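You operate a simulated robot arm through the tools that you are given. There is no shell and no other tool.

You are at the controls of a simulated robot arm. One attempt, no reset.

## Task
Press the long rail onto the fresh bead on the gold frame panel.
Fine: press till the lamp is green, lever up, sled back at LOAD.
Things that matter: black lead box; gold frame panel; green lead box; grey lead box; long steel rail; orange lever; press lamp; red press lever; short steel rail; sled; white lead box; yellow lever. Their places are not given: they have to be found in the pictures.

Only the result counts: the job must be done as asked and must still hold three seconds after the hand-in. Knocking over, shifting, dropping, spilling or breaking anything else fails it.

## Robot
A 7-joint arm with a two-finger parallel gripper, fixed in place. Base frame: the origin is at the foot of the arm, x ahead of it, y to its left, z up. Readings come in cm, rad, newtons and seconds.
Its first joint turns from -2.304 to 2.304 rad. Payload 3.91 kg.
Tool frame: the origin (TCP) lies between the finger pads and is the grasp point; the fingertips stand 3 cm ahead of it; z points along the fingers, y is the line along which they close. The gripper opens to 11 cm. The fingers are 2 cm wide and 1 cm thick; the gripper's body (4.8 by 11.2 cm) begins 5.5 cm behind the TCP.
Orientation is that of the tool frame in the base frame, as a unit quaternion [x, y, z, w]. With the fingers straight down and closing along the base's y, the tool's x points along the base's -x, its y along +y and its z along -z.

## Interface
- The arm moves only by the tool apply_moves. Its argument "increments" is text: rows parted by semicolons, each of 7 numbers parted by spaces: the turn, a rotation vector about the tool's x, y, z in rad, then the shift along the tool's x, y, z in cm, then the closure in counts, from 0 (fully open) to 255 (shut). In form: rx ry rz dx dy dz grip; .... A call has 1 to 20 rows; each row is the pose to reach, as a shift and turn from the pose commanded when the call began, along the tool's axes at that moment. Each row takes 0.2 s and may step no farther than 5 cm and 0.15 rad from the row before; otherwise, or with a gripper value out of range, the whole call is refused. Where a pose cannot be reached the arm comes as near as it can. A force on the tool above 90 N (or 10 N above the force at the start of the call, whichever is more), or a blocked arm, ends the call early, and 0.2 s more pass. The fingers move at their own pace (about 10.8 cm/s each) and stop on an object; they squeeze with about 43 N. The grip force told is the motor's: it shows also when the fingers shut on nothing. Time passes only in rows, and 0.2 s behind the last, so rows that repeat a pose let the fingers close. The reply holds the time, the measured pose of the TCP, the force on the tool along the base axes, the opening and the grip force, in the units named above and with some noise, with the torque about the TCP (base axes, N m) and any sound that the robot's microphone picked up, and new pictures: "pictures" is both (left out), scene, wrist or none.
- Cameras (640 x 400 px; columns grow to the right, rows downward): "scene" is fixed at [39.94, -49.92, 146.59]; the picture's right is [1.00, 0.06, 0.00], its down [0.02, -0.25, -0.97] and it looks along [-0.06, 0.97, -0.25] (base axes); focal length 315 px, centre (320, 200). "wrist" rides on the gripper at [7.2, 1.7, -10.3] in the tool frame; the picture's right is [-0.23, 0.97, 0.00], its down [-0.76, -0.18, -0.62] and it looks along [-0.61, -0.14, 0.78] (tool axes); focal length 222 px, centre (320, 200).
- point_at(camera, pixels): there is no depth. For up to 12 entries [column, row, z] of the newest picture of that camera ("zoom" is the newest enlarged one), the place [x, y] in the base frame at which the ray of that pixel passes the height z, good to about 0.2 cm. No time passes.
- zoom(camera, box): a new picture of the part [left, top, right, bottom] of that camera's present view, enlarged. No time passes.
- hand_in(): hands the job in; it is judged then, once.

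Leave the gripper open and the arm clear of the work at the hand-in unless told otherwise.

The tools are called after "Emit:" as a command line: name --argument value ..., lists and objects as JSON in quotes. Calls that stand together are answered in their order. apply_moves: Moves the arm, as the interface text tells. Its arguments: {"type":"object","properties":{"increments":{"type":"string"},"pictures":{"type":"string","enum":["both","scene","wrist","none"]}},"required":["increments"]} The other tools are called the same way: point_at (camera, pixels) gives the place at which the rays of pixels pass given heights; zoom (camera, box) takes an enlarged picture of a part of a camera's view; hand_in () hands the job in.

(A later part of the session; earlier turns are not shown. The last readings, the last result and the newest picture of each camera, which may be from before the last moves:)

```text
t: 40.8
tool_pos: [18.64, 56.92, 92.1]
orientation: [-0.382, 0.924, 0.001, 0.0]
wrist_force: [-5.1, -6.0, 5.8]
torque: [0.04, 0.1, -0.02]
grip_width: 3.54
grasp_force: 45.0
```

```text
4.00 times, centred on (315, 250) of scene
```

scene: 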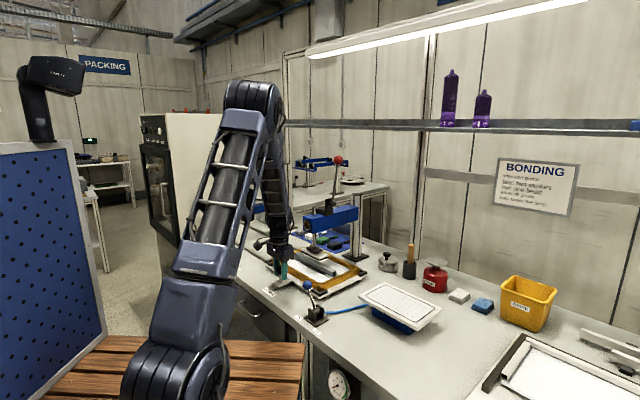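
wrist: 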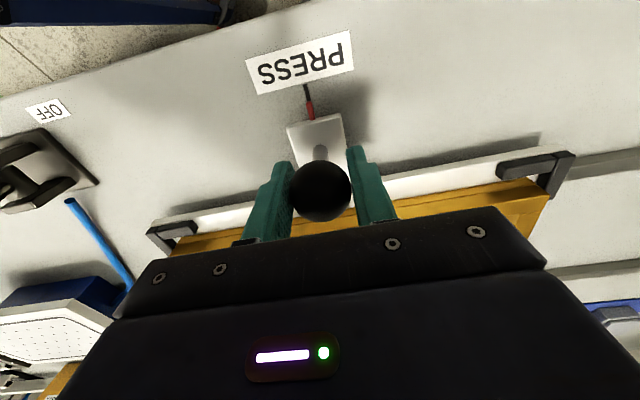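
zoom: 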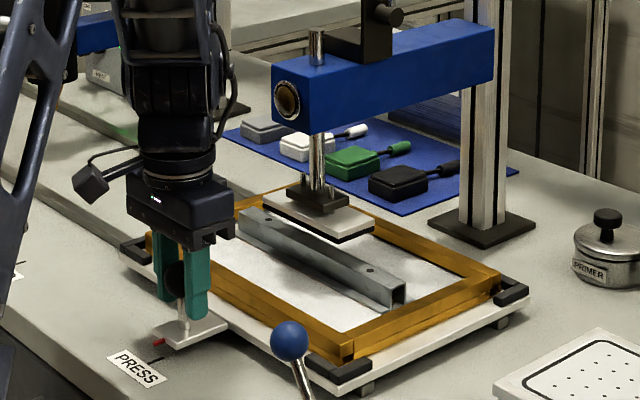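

The pointer is lined up with the PRESS tick, and the rail lies under the press foot. I'll release the knob and rise clear.

Emit:
apply_moves --increments "0 0 0 0 0 0 200; 0 0 0 0 0 0 120; 0 0 0 0 0 0 60; 0 0 0 0 0 0 60; 0 0 0 0 0 -2 60; 0 0 0 0 0 -6 60; 0 0 0 0 0 -10 60; 0 0 0 0 0 -14 60; 0 0 0 0 0 -18 60; 0 0 0 0 0 -18 60" --pictures "both"

Emit:
zoom --camera "wrist" --box '[230, 20, 430, 150]'

Emit:
zoom --camera "scene" --box '[250, 150, 380, 280]'

```text
t: 43.0
tool_pos: [18.68, 56.91, 110.14]
orientation: [-0.383, 0.924, 0.0, 0.0]
wrist_force: [0.9, -0.3, -0.2]
torque: [-0.02, 0.01, 0.04]
grip_width: 8.45
grasp_force: 0.0
```

scene: 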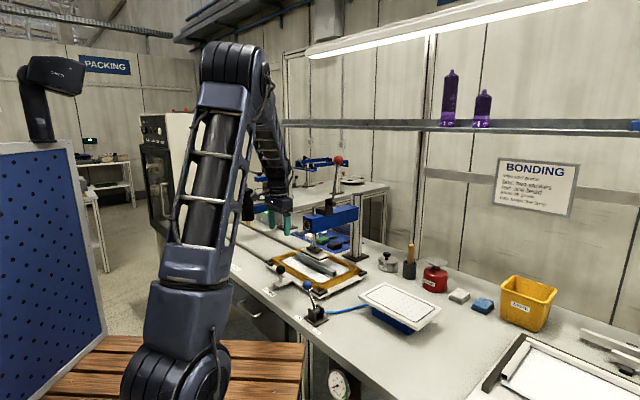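
wrist: 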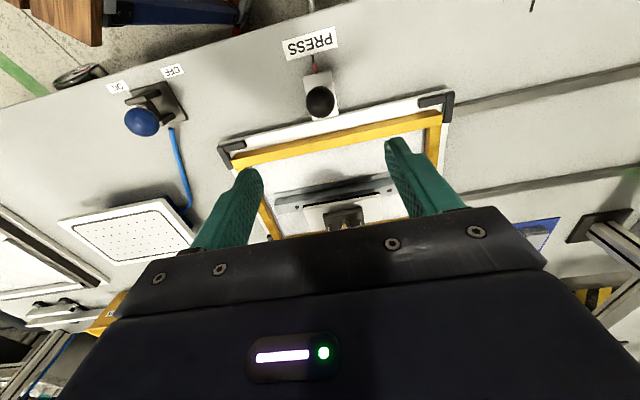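

```text
3.08 times, centred on (330, 85) of wrist
```

zoom: 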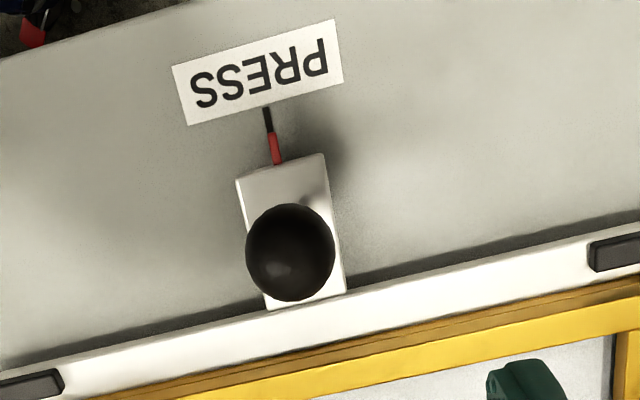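

```text
3.08 times, centred on (315, 215) of scene
```

zoom: 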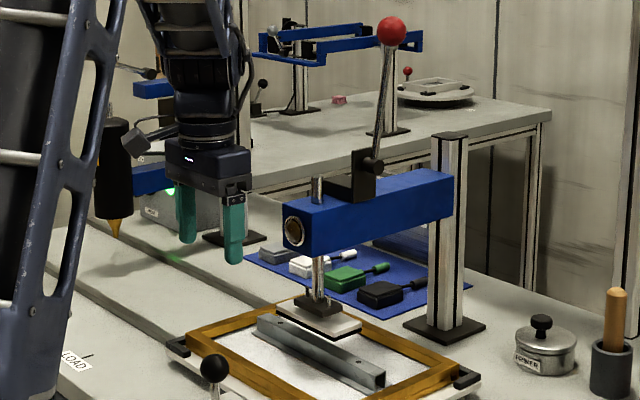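

The sled is at PRESS and the knob is released. The red lever's pivot is around (37, 70.5, 114) and its ball around (39.7, 72.5, 131) by a rough triangulation. I'll rise and move so the wrist camera sees the ball for a good fix.

Emit:
apply_moves --increments "0 0 0 0 0 -4.5 60; 0 0 0 0 0 -9 60; 0 0 0 0 0 -13.5 60; 0 0 0 0 0 -18 60; 0 0 0 0 0 -22.5 60; 0 0 0 0 0 -27 60; 0 0 0 0 0 -31.5 60; 0 0 0 0 0 -36 60; 0 0 0 0 0 -39.9 60; 0 0 0 -4.7 -0.94 -39.9 30; 0 0 0 -9.4 -1.88 -39.9 0; 0 0 0 -14.1 -2.82 -39.9 0; 0 0 0 -18.74 -3.76 -39.9 0; 0 0 0 -18.74 -3.76 -39.9 0" --pictures "both"

```text
t: 46.0
tool_pos: [34.48, 67.49, 150.05]
orientation: [-0.382, 0.924, 0.0, 0.0]
wrist_force: [0.1, -0.2, -0.2]
torque: [-0.01, -0.01, -0.05]
grip_width: 11.0
grasp_force: 0.1
```

scene: 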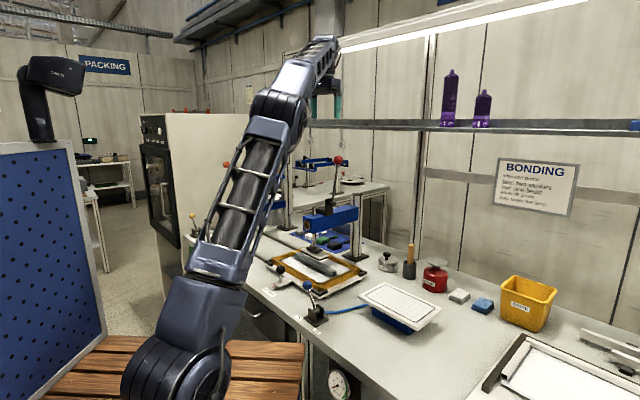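
wrist: 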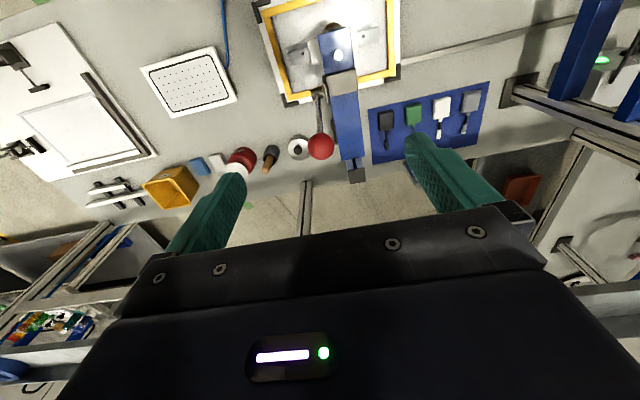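

The red ball is at about (321,146) in the wrist view and about (338,160) in the scene view. I'll zoom in on both for precise centres.

Emit:
zoom --camera "wrist" --box '[280, 20, 400, 190]'

Emit:
zoom --camera "scene" --box '[300, 145, 380, 245]'

```text
2.35 times, centred on (340, 105) of wrist
```

zoom: 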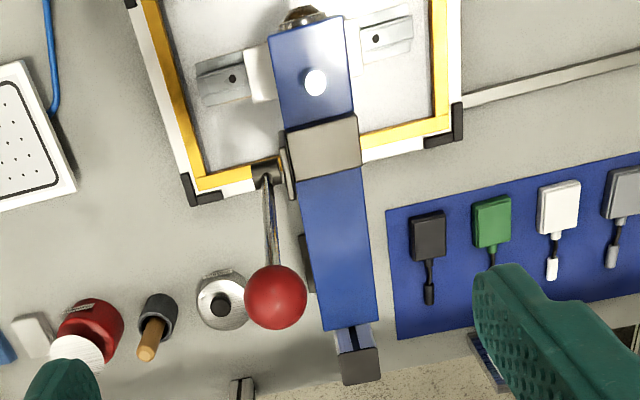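

```text
4.00 times, centred on (340, 195) of scene
```

zoom: 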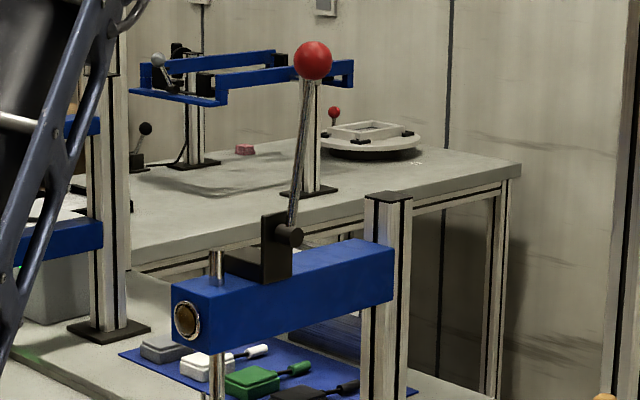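

Emit:
point_at --camera "wrist" --pixels '[[321.3, 146.3, 128], [321.3, 146.3, 130], [321.3, 146.3, 132], [321.3, 146.3, 134], [316.6, 93.1, 112], [316.6, 93.1, 114], [316.6, 93.1, 116]]'

Emit:
point_at --camera "scene" --pixels '[[338.2, 160, 128], [338.2, 160, 130], [338.2, 160, 132], [338.2, 160, 134], [332.5, 204, 112], [332.5, 204, 114], [332.5, 204, 116]]'

```text
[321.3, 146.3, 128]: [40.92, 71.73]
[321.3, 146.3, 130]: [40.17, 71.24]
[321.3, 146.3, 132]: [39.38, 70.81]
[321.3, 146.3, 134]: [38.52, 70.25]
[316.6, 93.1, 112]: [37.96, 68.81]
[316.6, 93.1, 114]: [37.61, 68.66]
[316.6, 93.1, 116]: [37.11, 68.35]
```

```text
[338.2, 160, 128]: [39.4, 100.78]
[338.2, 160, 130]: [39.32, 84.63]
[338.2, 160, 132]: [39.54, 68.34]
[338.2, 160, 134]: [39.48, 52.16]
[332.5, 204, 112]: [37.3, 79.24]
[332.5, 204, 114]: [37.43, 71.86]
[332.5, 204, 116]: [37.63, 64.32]
```

Ball centre: (39.5, 70.85, 131.7). Pivot: (37.4, 68.6, 114.85). So the lever's radius is about 17.1 cm and it leans about 10° back. I'll move above the ball with the fingers straddling it along the pivot axis.

Emit:
apply_moves --increments "0 0 0 -3 -0.6 0 0; 0 0 0 -5.93 -1.18 0 0; 0 0 0 -5.93 -1.18 4 0; 0 0 0 -5.93 -1.18 8 0; 0 0 0 -5.93 -1.18 10 0; 0 0 0 -5.93 -1.18 10 0" --pictures "both"

Emit:
zoom --camera "wrist" --box '[200, 40, 460, 220]'

```text
t: 47.4
tool_pos: [39.66, 70.83, 139.97]
orientation: [-0.383, 0.924, 0.0, 0.001]
wrist_force: [0.9, -1.1, 0.3]
torque: [-0.02, -0.01, 0.03]
grip_width: 11.01
grasp_force: 0.1
out of reach, approached as far as the arm can: row 1, 2
```

scene: 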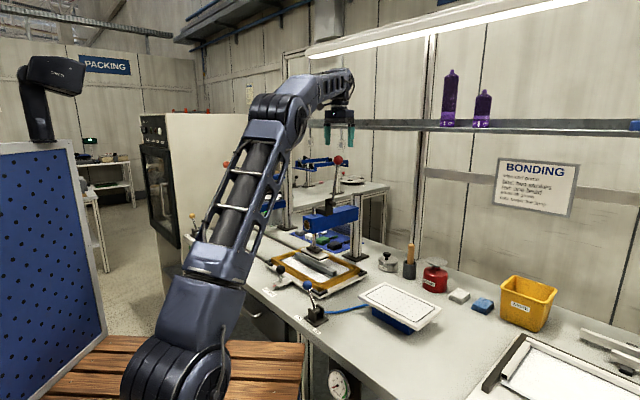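
wrist: 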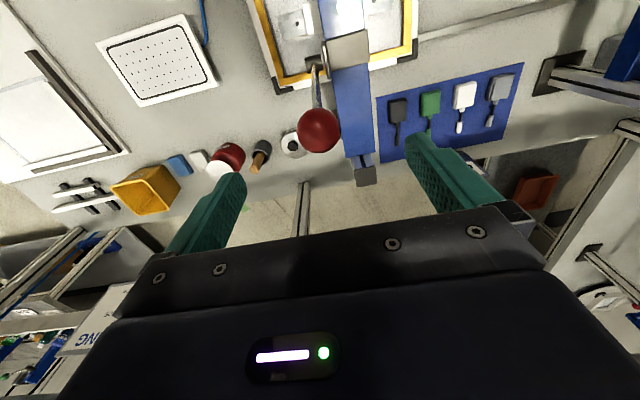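

```text
2.22 times, centred on (330, 130) of wrist
```

zoom: 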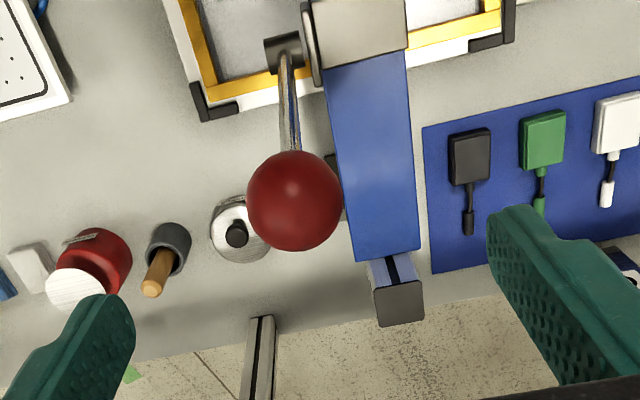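

The ball is centred between the fingers, about 0.2 cm toward the front. I'll descend onto it.

Emit:
apply_moves --increments "0 0 0 0.2 -0.1 3 0; 0 0 0 0.2 -0.1 6 0; 0 0 0 0.2 -0.1 8.2 0; 0 0 0 0.2 -0.1 8.2 0" --pictures "both"

Emit:
zoom --camera "wrist" --box '[200, 80, 460, 240]'

Emit:
zoom --camera "scene" --box '[300, 120, 380, 220]'

```text
t: 48.4
tool_pos: [39.47, 70.68, 131.78]
orientation: [-0.382, 0.924, 0.001, 0.0]
wrist_force: [-0.8, 0.6, -0.5]
torque: [0.03, -0.02, 0.0]
grip_width: 10.98
grasp_force: 0.0
```

scene: 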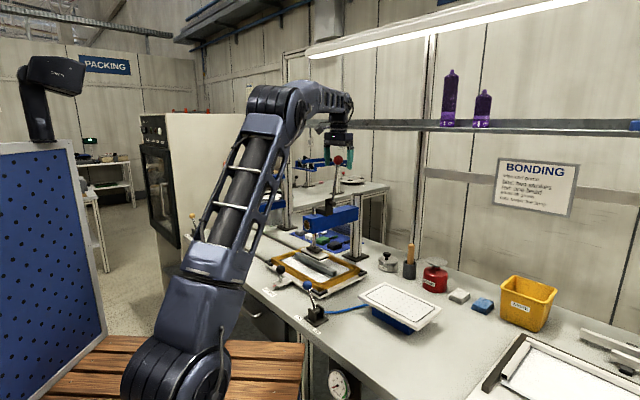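
wrist: 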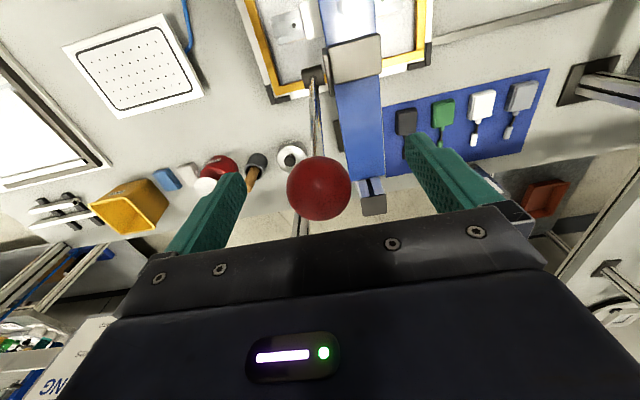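

```text
2.46 times, centred on (330, 160) of wrist
```

zoom: 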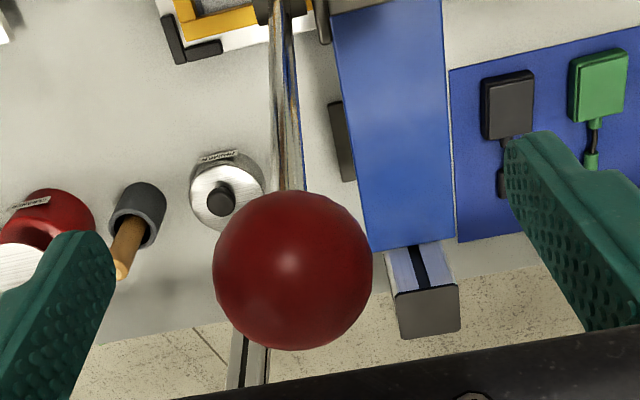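

```text
4.00 times, centred on (340, 170) of scene
```

zoom: 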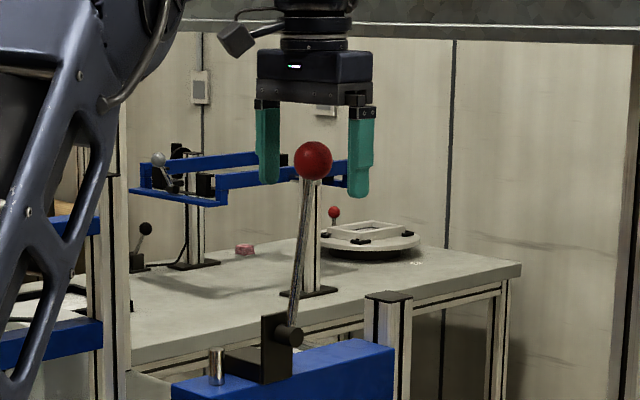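

The ball is at the TCP (319,188). I'll close on it.

Emit:
apply_moves --increments "0 0 0 0 0 0 90; 0 0 0 0 0 0 130; 0 0 0 0 0 0 170; 0 0 0 0 0 0 220; 0 0 0 0 0 0 255; 0 0 0 0 0 0 255" --pictures "wrist"

```text
t: 49.8
tool_pos: [39.54, 70.72, 131.83]
orientation: [-0.383, 0.924, 0.0, -0.001]
wrist_force: [5.2, -4.7, -2.3]
torque: [0.0, -0.06, -0.02]
grip_width: 3.73
grasp_force: 45.2
```

wrist: 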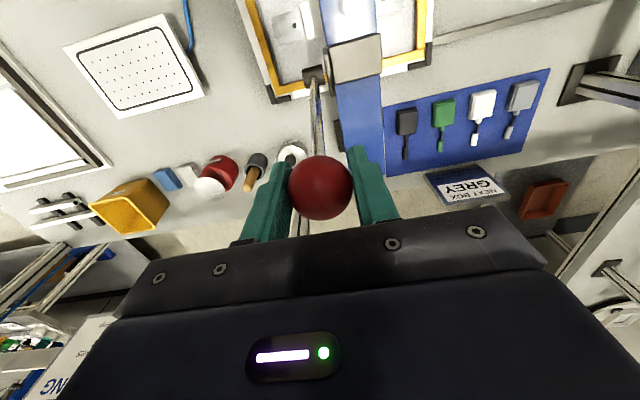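

Gripped at 3.73 cm. I'll pull the lever toward the front in small arc steps and check the forces.

Emit:
apply_moves --increments "0 0 0 0.5 -0.02 -0.08 255; 0 0 0 1 -0.03 -0.14 255; 0 0 0 1.52 -0.03 -0.2 255; 0 0 0 1.52 -0.03 -0.2 255" --pictures "both"

Emit:
zoom --camera "scene" --box '[280, 140, 380, 270]'

```text
t: 50.8
tool_pos: [38.44, 69.48, 131.96]
orientation: [-0.383, 0.924, 0.0, 0.001]
wrist_force: [5.0, 8.6, 6.1]
torque: [0.74, -0.72, -0.04]
grip_width: 3.71
grasp_force: 45.2
```

scene: 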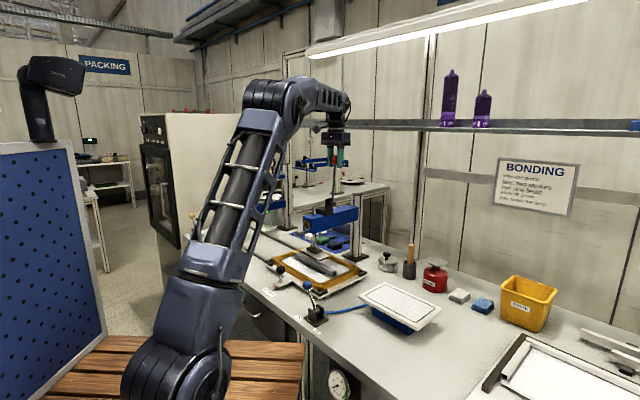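
wrist: 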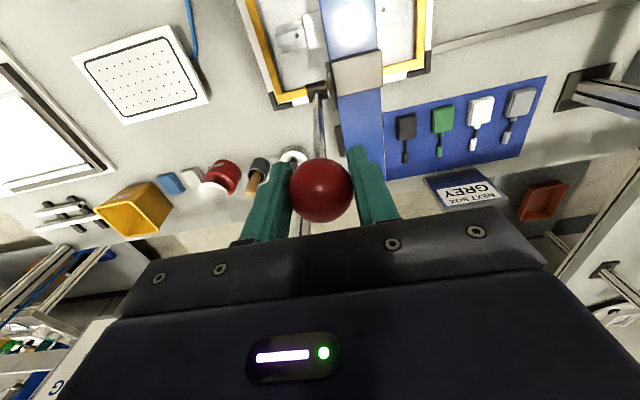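

```text
3.08 times, centred on (330, 205) of scene
```

zoom: 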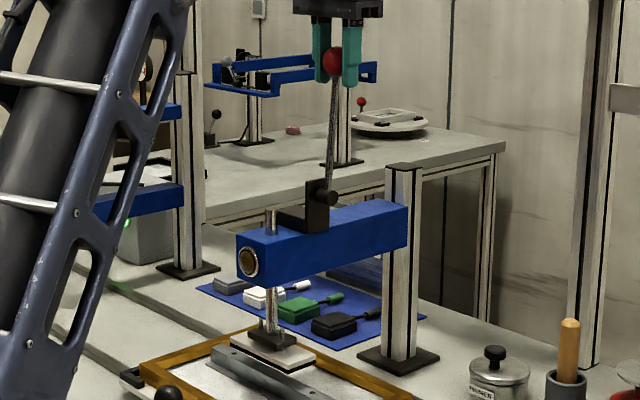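

The lever is moving with about 10 N resistance. I'll continue along the arc, toward 10° forward.

Emit:
apply_moves --increments "0 0 0 0.75 0 -0.05 255; 0 0 0 1.5 0 -0.07 255; 0 0 0 2.25 0 -0.05 255; 0 0 0 3 0 0 255; 0 0 0 3.75 0 0.08 255; 0 0 0 4.49 0 0.19 255; 0 0 0 4.49 0 0.19 255" --pictures "both"

Emit:
zoom --camera "scene" --box '[280, 140, 380, 270]'

```text
t: 52.4
tool_pos: [35.22, 66.4, 131.77]
orientation: [-0.383, 0.924, 0.0, 0.0]
wrist_force: [4.0, 3.4, 2.7]
torque: [0.56, -0.64, -0.07]
grip_width: 3.74
grasp_force: 45.4
```

scene: 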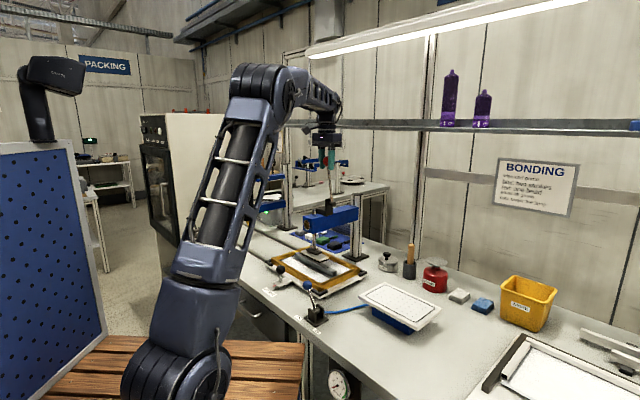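
wrist: 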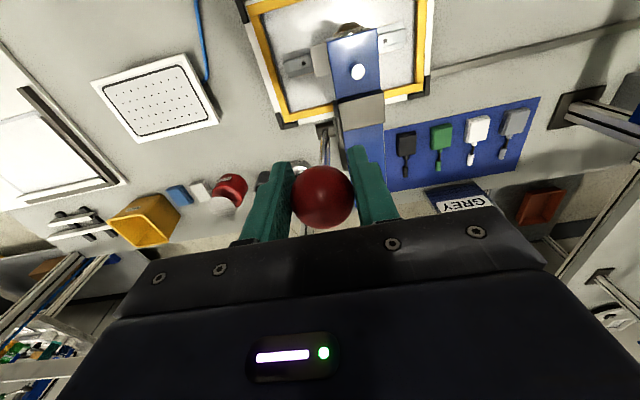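

```text
3.08 times, centred on (330, 205) of scene
```

zoom: 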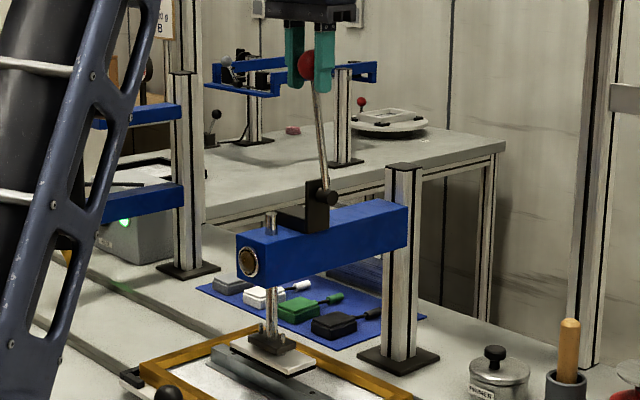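

The foot has come down close to the rail, and the ball has slid about 0.5 cm back in the pads. Before applying more load, I'll advance just a few more degrees and watch the force and lamp.

Emit:
apply_moves --increments "0 0 0 0.5 0 0.08 255; 0 0 0 1 0 0.18 255; 0 0 0 1.46 0 0.33 255; 0 0 0 1.46 0 0.33 255" --pictures "both"

Emit:
zoom --camera "scene" --box '[280, 140, 380, 270]'

Emit:
zoom --camera "scene" --box '[290, 210, 360, 280]'

```text
t: 53.4
tool_pos: [34.31, 65.35, 131.48]
orientation: [-0.382, 0.924, -0.001, 0.0]
wrist_force: [7.6, 3.7, 5.4]
torque: [0.88, -0.91, 0.03]
grip_width: 3.71
grasp_force: 45.3
```

scene: 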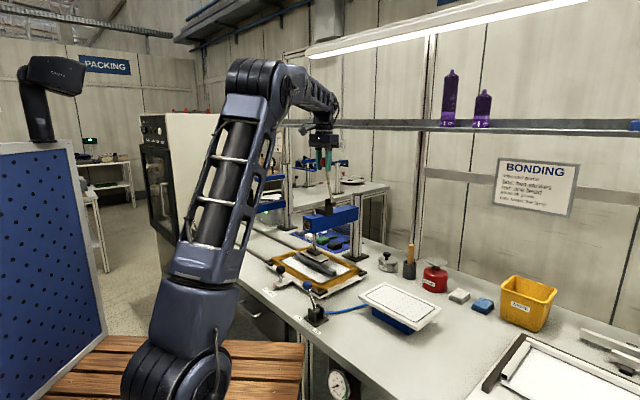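
wrist: 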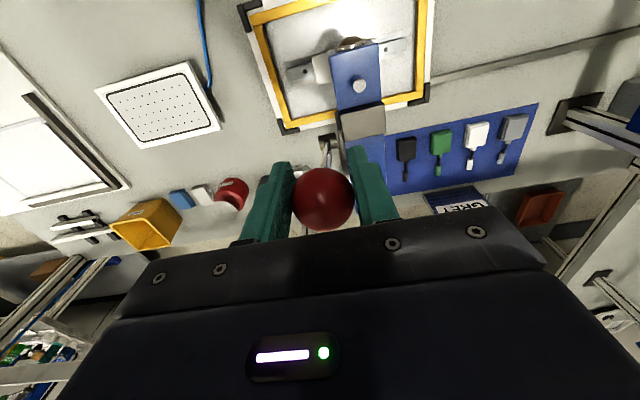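

```text
3.08 times, centred on (330, 205) of scene
```

zoom: 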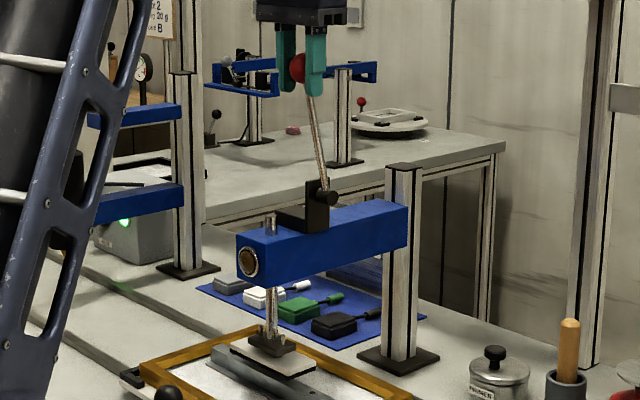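

```text
5.71 times, centred on (325, 245) of scene
```

zoom: 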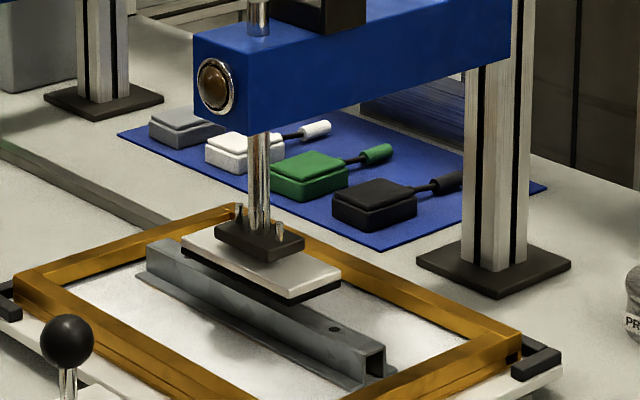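

The grip holds steady at about 8 N, and the foot is descending but hasn't reached the rail yet. I'll continue the arc to about 25°.

Emit:
apply_moves --increments "0 0 0 0.72 0 0.21 255; 0 0 0 1.43 0 0.45 255; 0 0 0 2.13 0 0.72 255; 0 0 0 2.82 0 1.02 255; 0 0 0 2.82 0 1.02 255" --pictures "both"

Emit:
zoom --camera "scene" --box '[290, 210, 360, 280]'

```text
t: 54.6
tool_pos: [32.15, 63.33, 130.47]
orientation: [-0.382, 0.924, -0.001, -0.001]
wrist_force: [5.3, 1.7, 6.3]
torque: [0.75, -0.7, 0.07]
grip_width: 3.74
grasp_force: 45.2
```

scene: 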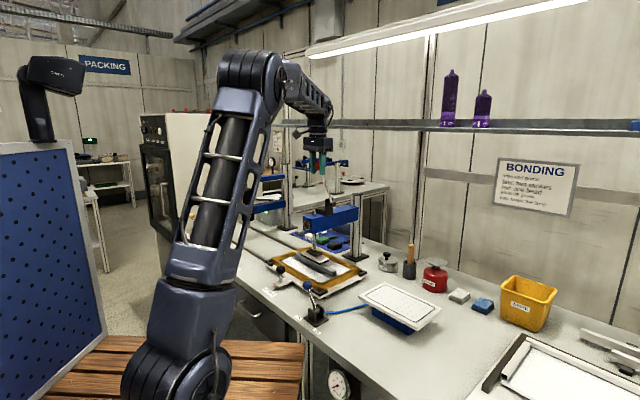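
wrist: 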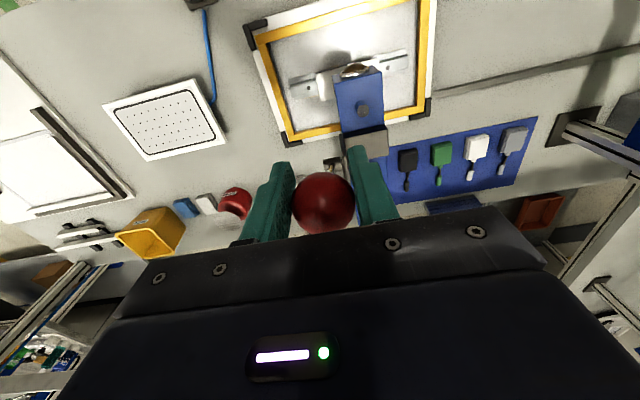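

```text
5.71 times, centred on (325, 245) of scene
```

zoom: 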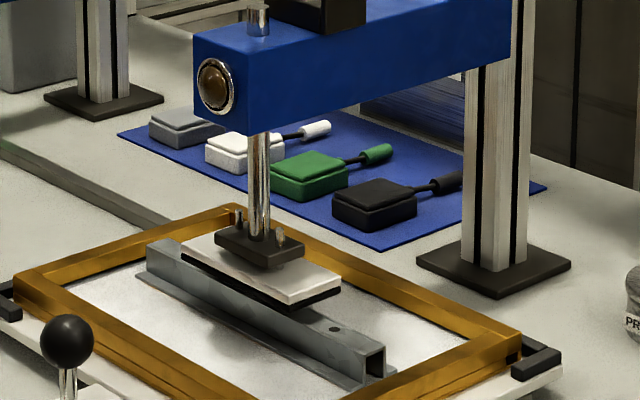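

The ball is creeping backward in the pads, now about 0.8 cm off centre. I'll open a little to see whether the lever stays put, so I can re-centre.

Emit:
apply_moves --increments "0 0 0 0 0 0 150; 0 0 0 0 0 0 120; 0 0 0 0 0 0 120" --pictures "both"

Emit:
zoom --camera "scene" --box '[290, 140, 380, 270]'

```text
t: 55.4
tool_pos: [32.16, 63.4, 130.46]
orientation: [-0.383, 0.924, 0.0, 0.0]
wrist_force: [0.2, 0.5, 0.8]
torque: [-0.02, 0.02, -0.02]
grip_width: 5.82
grasp_force: 0.0
```

scene: 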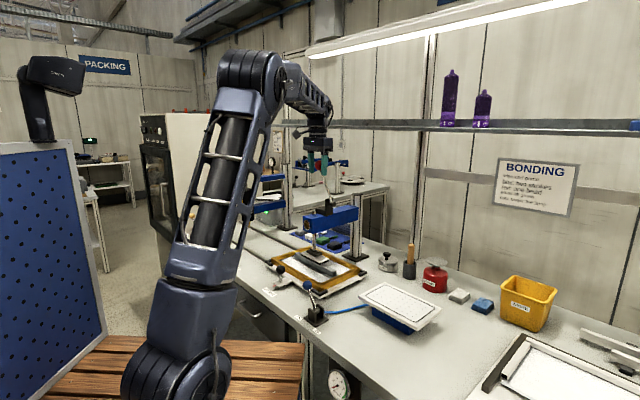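
wrist: 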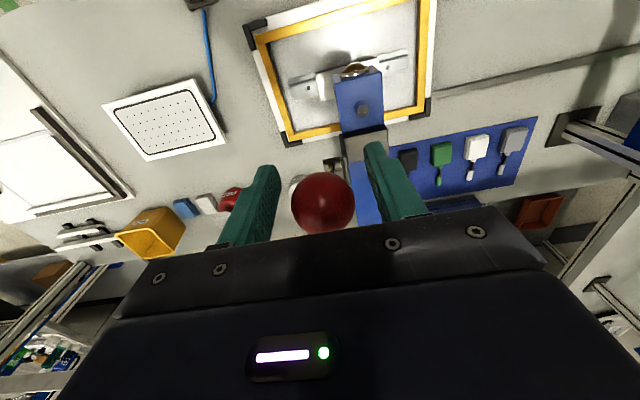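

```text
3.08 times, centred on (335, 205) of scene
```

zoom: 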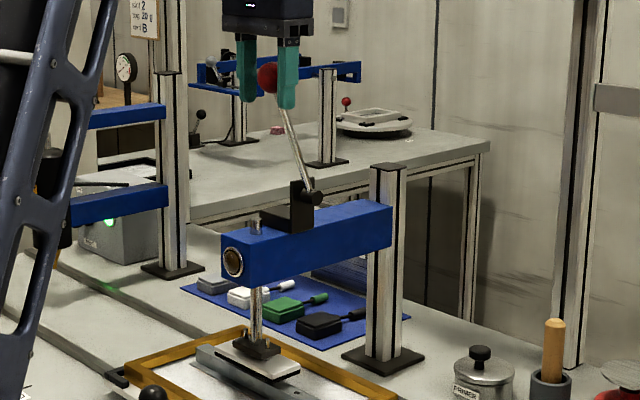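

The lever stays where it is when released. I'll re-measure the ball: wrist (323,203), scene (318,165.4).

Emit:
zoom --camera "scene" --box '[300, 140, 350, 220]'

Emit:
point_at --camera "wrist" --pixels '[[323, 203, 129.5], [323, 203, 130], [323, 203, 130.5], [323, 203, 131], [323, 203, 131.5]]'

Emit:
point_at --camera "scene" --pixels '[[318.1, 165.4, 129.5], [318.1, 165.4, 130], [318.1, 165.4, 130.5], [318.1, 165.4, 131], [318.1, 165.4, 131.5]]'

```text
5.00 times, centred on (325, 180) of scene
```

zoom: 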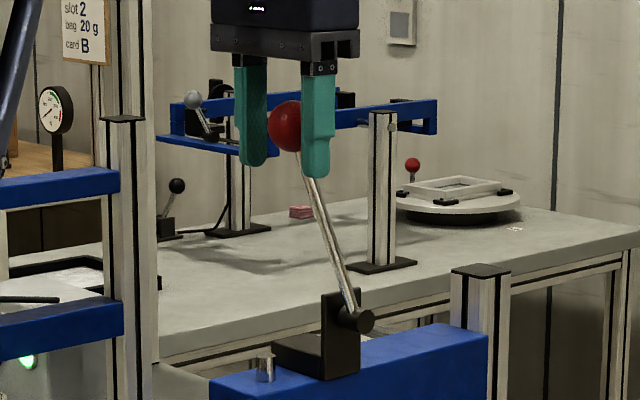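

```text
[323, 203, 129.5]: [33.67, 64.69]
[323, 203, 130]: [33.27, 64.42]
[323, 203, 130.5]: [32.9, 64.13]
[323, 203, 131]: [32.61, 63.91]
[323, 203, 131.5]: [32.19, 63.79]
```

```text
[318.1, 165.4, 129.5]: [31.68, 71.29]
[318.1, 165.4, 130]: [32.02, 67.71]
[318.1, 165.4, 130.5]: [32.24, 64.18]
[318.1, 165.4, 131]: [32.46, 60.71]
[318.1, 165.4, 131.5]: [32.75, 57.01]
```

The ball is at about (32.6, 64.15, 130.5), so the lever is about 23° forward; it holds by friction. I'll re-centre (slightly behind the ball), re-grip, and then move more slowly.

Emit:
apply_moves --increments "0 0 0 -0.5 0.1 0 120; 0 0 0 -1.1 0.17 0 120; 0 0 0 -1.1 0.17 0 120; 0 0 0 -1.1 0.17 0 190; 0 0 0 -1.1 0.17 0 255; 0 0 0 -1.1 0.17 0 255" --pictures "wrist"

```text
t: 56.8
tool_pos: [33.09, 64.14, 130.49]
orientation: [-0.383, 0.924, 0.0, 0.0]
wrist_force: [14.0, -14.8, -0.1]
torque: [-0.08, 0.0, -0.03]
grip_width: 3.72
grasp_force: 45.1
```

wrist: 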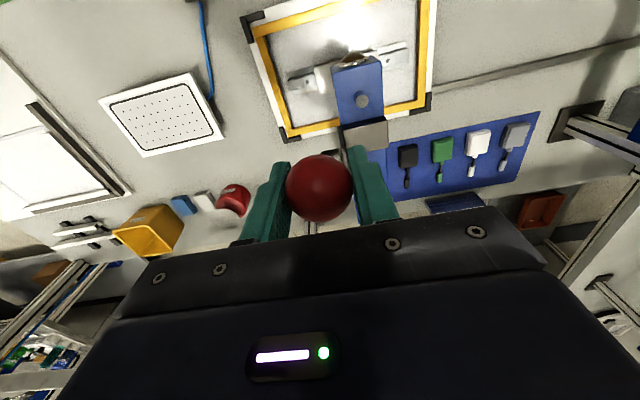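

Centred again. Now I'll continue the arc slowly, 10° first, also relaxing the sideways force.

Emit:
apply_moves --increments "0 0 0 0.34 -0.1 0.15 255; 0 0 0 0.68 -0.1 0.31 255; 0 0 0 1.02 -0.1 0.47 255; 0 0 0 1.35 -0.1 0.64 255; 0 0 0 1.68 -0.1 0.82 255; 0 0 0 2 -0.1 1 255; 0 0 0 2.32 -0.1 1.19 255; 0 0 0 2.64 -0.1 1.39 255; 0 0 0 2.64 -0.1 1.39 255" --pictures "both"

Emit:
zoom --camera "scene" --box '[290, 210, 360, 280]'

```text
t: 58.8
tool_pos: [31.13, 62.18, 129.06]
orientation: [-0.383, 0.924, 0.0, 0.0]
wrist_force: [12.2, -6.7, 3.5]
torque: [0.82, -0.74, 0.02]
grip_width: 3.73
grasp_force: 45.3
```

scene: 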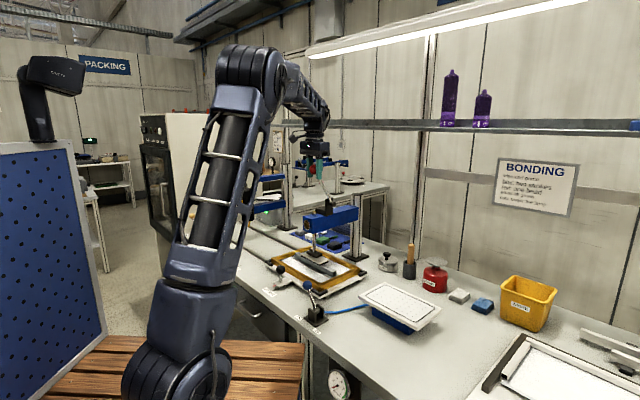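
wrist: 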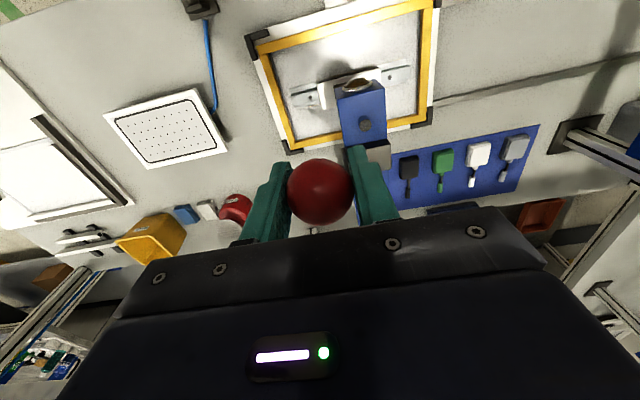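

```text
5.71 times, centred on (325, 245) of scene
```

zoom: 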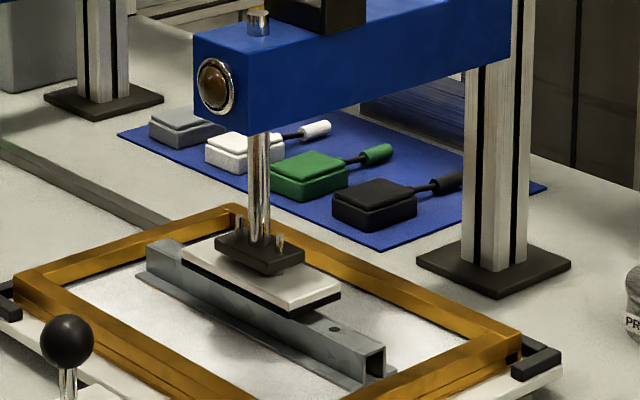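

Only minimal slip at this slower speed. Continuing another 10°, checking the lamp.

Emit:
apply_moves --increments "0 0 0 0.31 -0.05 0.21 255; 0 0 0 0.62 -0.05 0.42 255; 0 0 0 0.92 -0.05 0.64 255; 0 0 0 1.22 -0.05 0.86 255; 0 0 0 1.51 -0.05 1.09 255; 0 0 0 1.8 -0.05 1.33 255; 0 0 0 2.08 -0.05 1.57 255; 0 0 0 2.36 -0.05 1.82 255; 0 0 0 2.36 -0.05 1.82 255" --pictures "both"

Emit:
zoom --camera "scene" --box '[290, 210, 360, 280]'

```text
t: 60.8
tool_pos: [29.53, 60.62, 127.26]
orientation: [-0.382, 0.924, 0.0, 0.0]
wrist_force: [5.7, -2.1, 2.9]
torque: [0.76, -0.7, 0.02]
grip_width: 3.71
grasp_force: 45.3
```

scene: 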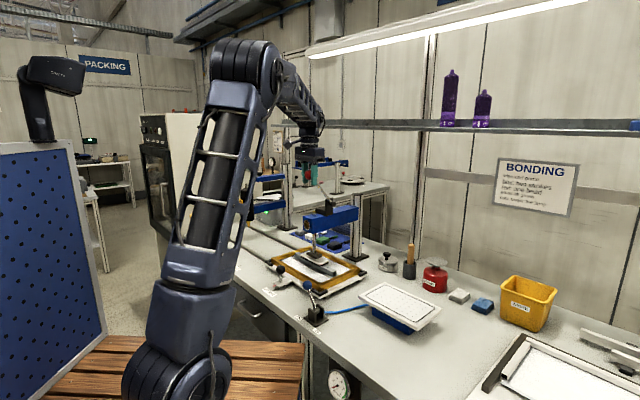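
wrist: 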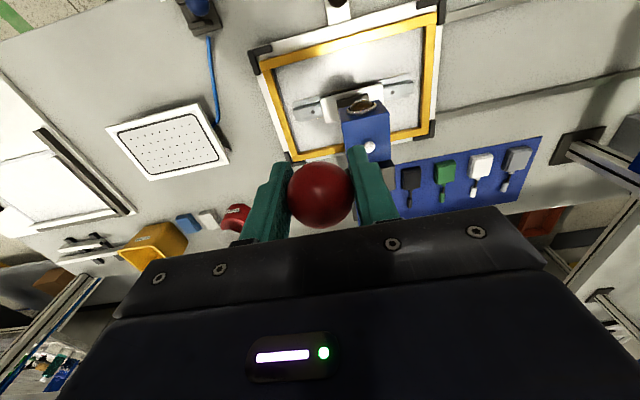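

```text
5.71 times, centred on (325, 245) of scene
```

zoom: 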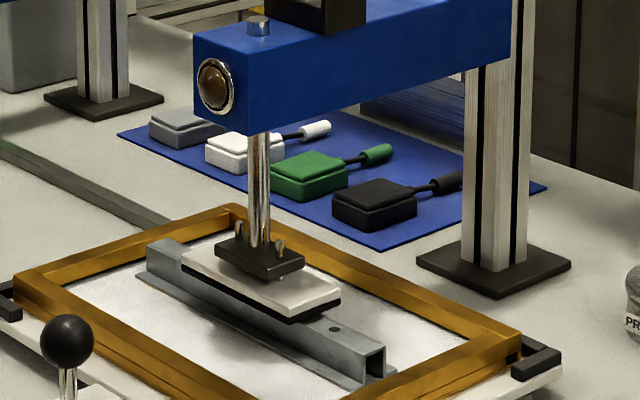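

The foot keeps descending with low resistance. Continuing another 10°.

Emit:
apply_moves --increments "0 0 0 0.27 -0.03 0.26 255; 0 0 0 0.53 -0.03 0.52 255; 0 0 0 0.79 -0.03 0.79 255; 0 0 0 1.05 -0.03 1.06 255; 0 0 0 1.3 -0.03 1.34 255; 0 0 0 1.54 -0.03 1.62 255; 0 0 0 1.77 -0.03 1.91 255; 0 0 0 2 -0.03 2.21 255; 0 0 0 2 -0.03 2.21 255" --pictures "both"

Emit:
zoom --camera "scene" --box '[290, 210, 360, 280]'

```text
t: 62.8
tool_pos: [28.05, 58.99, 125.05]
orientation: [-0.383, 0.924, 0.0, -0.001]
wrist_force: [-1.3, 3.6, 4.1]
torque: [0.93, -0.93, -0.01]
grip_width: 3.72
grasp_force: 44.7
```

scene: 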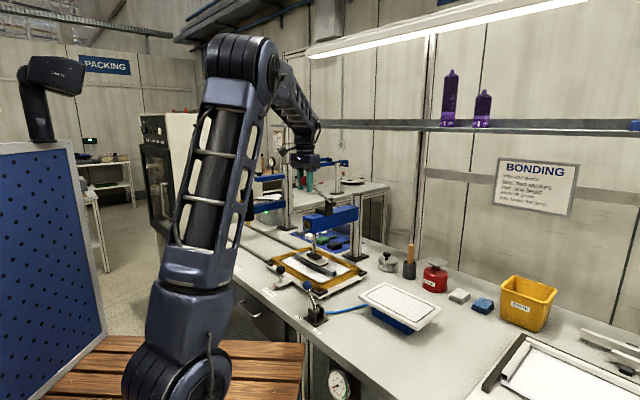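
wrist: 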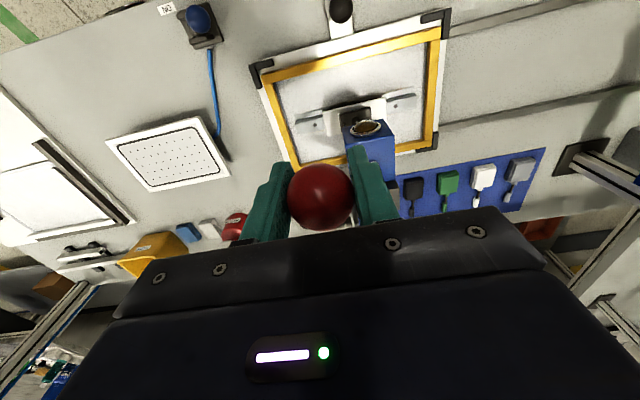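

```text
5.71 times, centred on (325, 245) of scene
```

zoom: 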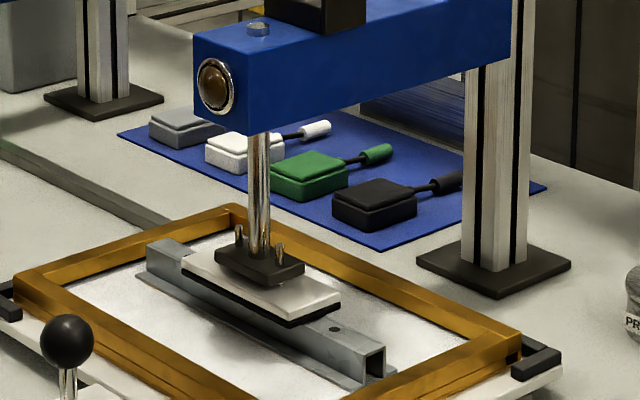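

Continuing toward about 62°, watching for foot contact and the lamp.

Emit:
apply_moves --increments "0 0 0 0.22 0 0.3 255; 0 0 0 0.43 0 0.6 255; 0 0 0 0.64 0 0.91 255; 0 0 0 0.85 0 1.22 255; 0 0 0 1.04 0 1.54 255; 0 0 0 1.04 0 1.54 255" --pictures "both"

Emit:
zoom --camera "scene" --box '[290, 210, 360, 280]'

```text
t: 64.2
tool_pos: [27.27, 58.29, 123.59]
orientation: [-0.383, 0.924, 0.0, 0.0]
wrist_force: [-5.5, -2.0, 6.7]
torque: [0.82, -0.79, -0.03]
grip_width: 3.72
grasp_force: 44.7
```

scene: 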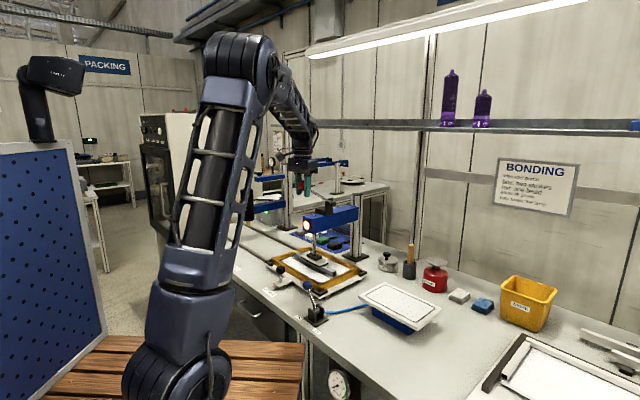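
wrist: 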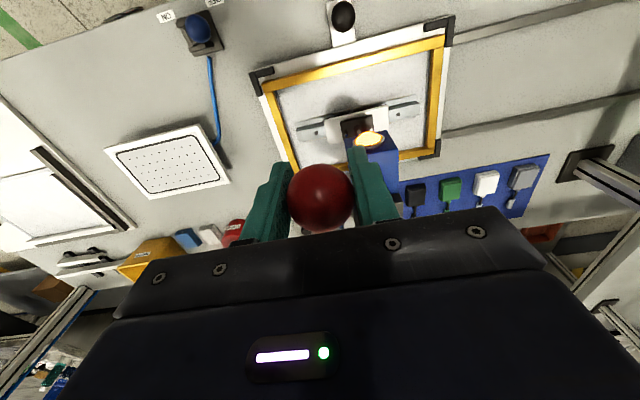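

```text
5.71 times, centred on (325, 245) of scene
```

zoom: 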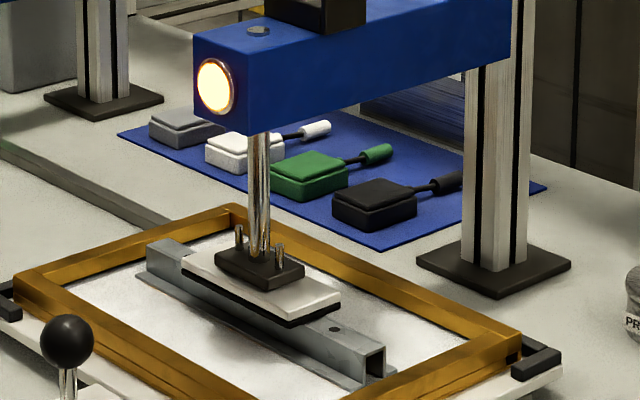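

The lamp has lit amber, so pressing has begun. I'll hold here for a second and see whether it turns green before pressing harder.

Emit:
apply_moves --increments "0 0 0 0 0 0 255; 0 0 0 0 0 0 255; 0 0 0 0 0 0 255; 0 0 0 0 0 0 255; 0 0 0 0 0 0 255; 0 0 0 0 0 0 255; 0 0 0 0 0 0 255; 0 0 0 0 0 0 255" --pictures "both"

Emit:
zoom --camera "scene" --box '[290, 210, 360, 280]'

```text
t: 66.0
tool_pos: [27.32, 58.46, 123.5]
orientation: [-0.382, 0.924, 0.0, 0.001]
wrist_force: [-7.2, -6.9, -0.2]
torque: [-0.09, 0.13, 0.02]
grip_width: 3.74
grasp_force: 45.1
```

scene: 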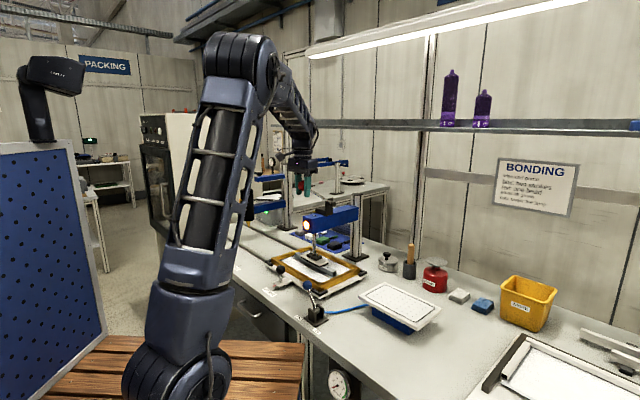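
wrist: 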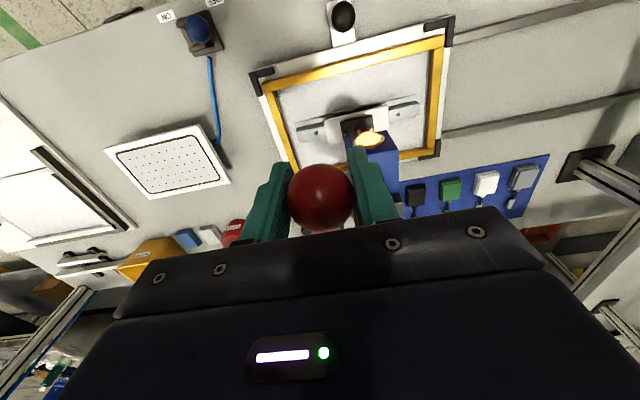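

```text
5.71 times, centred on (325, 245) of scene
```

zoom: 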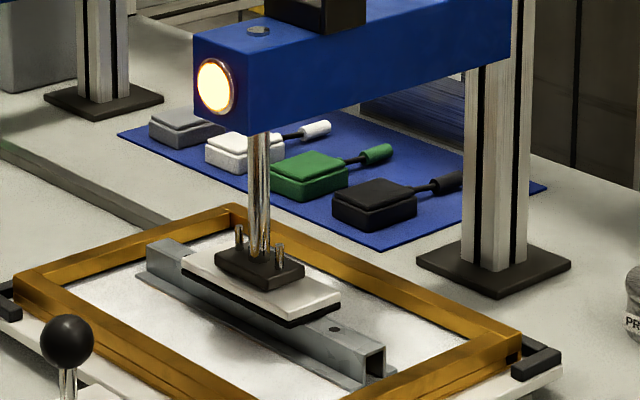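

Still amber after about 2 s and the load has relaxed. I'll press a few degrees further and hold while watching the lamp.

Emit:
apply_moves --increments "0 0 0 0.15 0 0.3 255; 0 0 0 0.3 0 0.6 255; 0 0 0 0.45 0 0.85 255; 0 0 0 0.45 0 0.85 255; 0 0 0 0.45 0 0.85 255" --pictures "both"

Emit:
zoom --camera "scene" --box '[290, 210, 360, 280]'

```text
t: 67.2
tool_pos: [26.94, 58.13, 122.59]
orientation: [-0.383, 0.924, 0.0, 0.001]
wrist_force: [-5.2, 5.3, 4.2]
torque: [0.94, -0.96, 0.01]
grip_width: 3.73
grasp_force: 45.4
```

scene: 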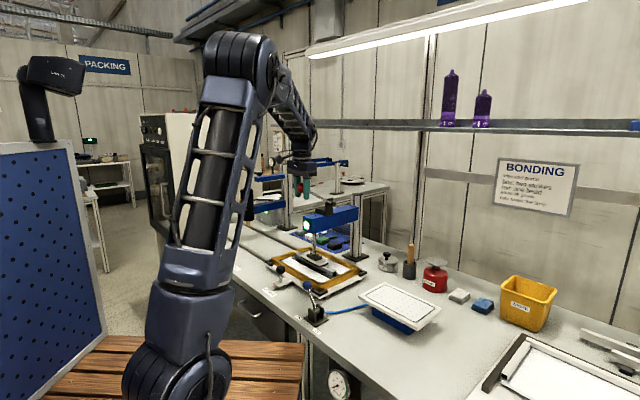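
wrist: 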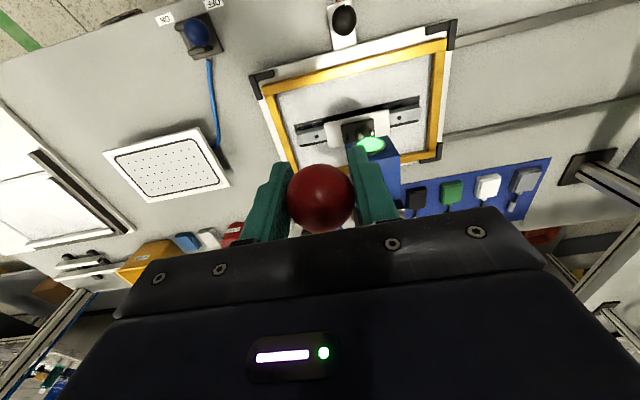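

```text
5.71 times, centred on (325, 245) of scene
```

zoom: 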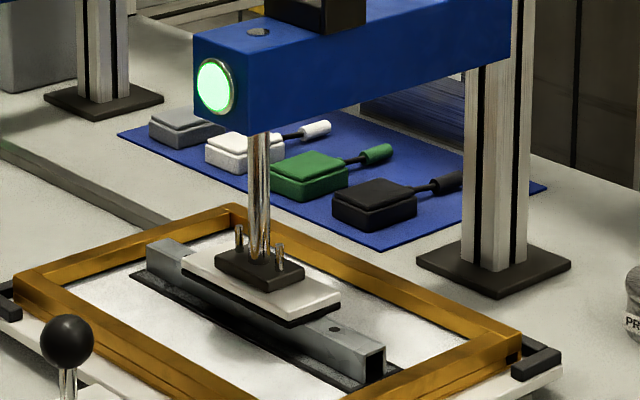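

The lamp is green, and bead squeeze-out is visible along the rail. No further pressing. Now I'll bring the lever back up along the same arc.

Emit:
apply_moves --increments "0 0 0 -0.29 0.02 -0.52 255; 0 0 0 -0.6 0.02 -1.03 255; 0 0 0 -0.92 0.02 -1.53 255; 0 0 0 -1.27 0.02 -2.02 255; 0 0 0 -1.63 0.02 -2.5 255; 0 0 0 -2 0.02 -2.96 255; 0 0 0 -2.39 0.02 -3.41 255; 0 0 0 -2.8 0.02 -3.85 255; 0 0 0 -3.22 0.02 -4.27 255; 0 0 0 -3.66 0.02 -4.68 255; 0 0 0 -4.11 0.02 -5.07 255; 0 0 0 -4.57 0.02 -5.44 255; 0 0 0 -5.05 0.02 -5.8 255; 0 0 0 -5.54 0.02 -6.15 255; 0 0 0 -6.04 0.02 -6.47 255; 0 0 0 -6.55 0.02 -6.78 255; 0 0 0 -6.55 0.02 -6.78 255" --pictures "both"

Emit:
zoom --camera "scene" --box '[280, 150, 380, 280]'

```text
t: 70.8
tool_pos: [31.68, 62.81, 129.43]
orientation: [-0.383, 0.924, 0.001, 0.001]
wrist_force: [-2.6, -6.8, 0.9]
torque: [-0.53, 0.57, -0.03]
grip_width: 3.73
grasp_force: 44.8
```

scene: 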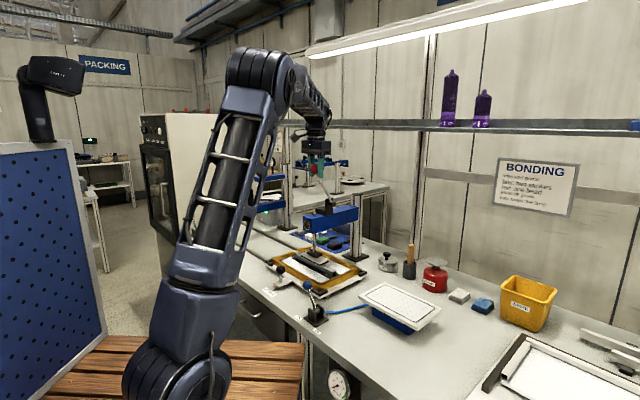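
wrist: 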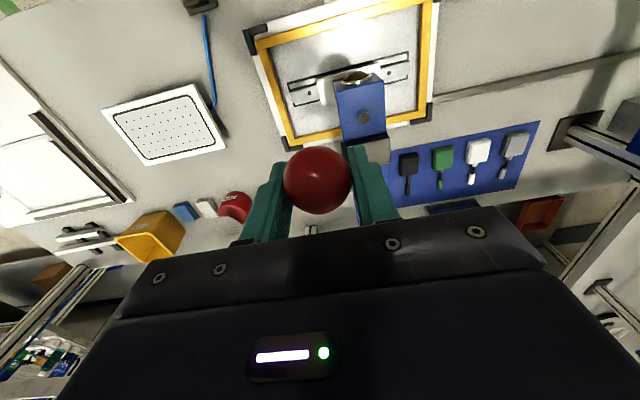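

```text
3.08 times, centred on (330, 215) of scene
```

zoom: 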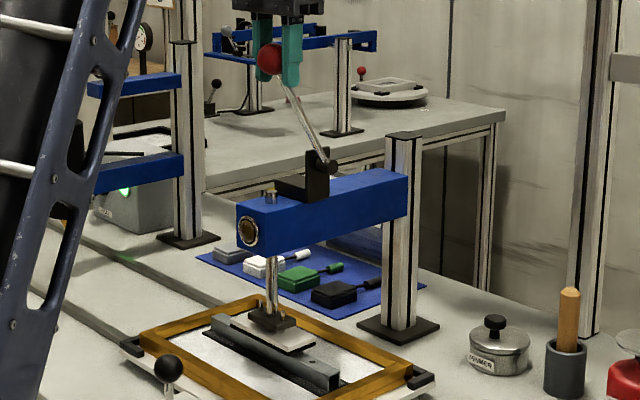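

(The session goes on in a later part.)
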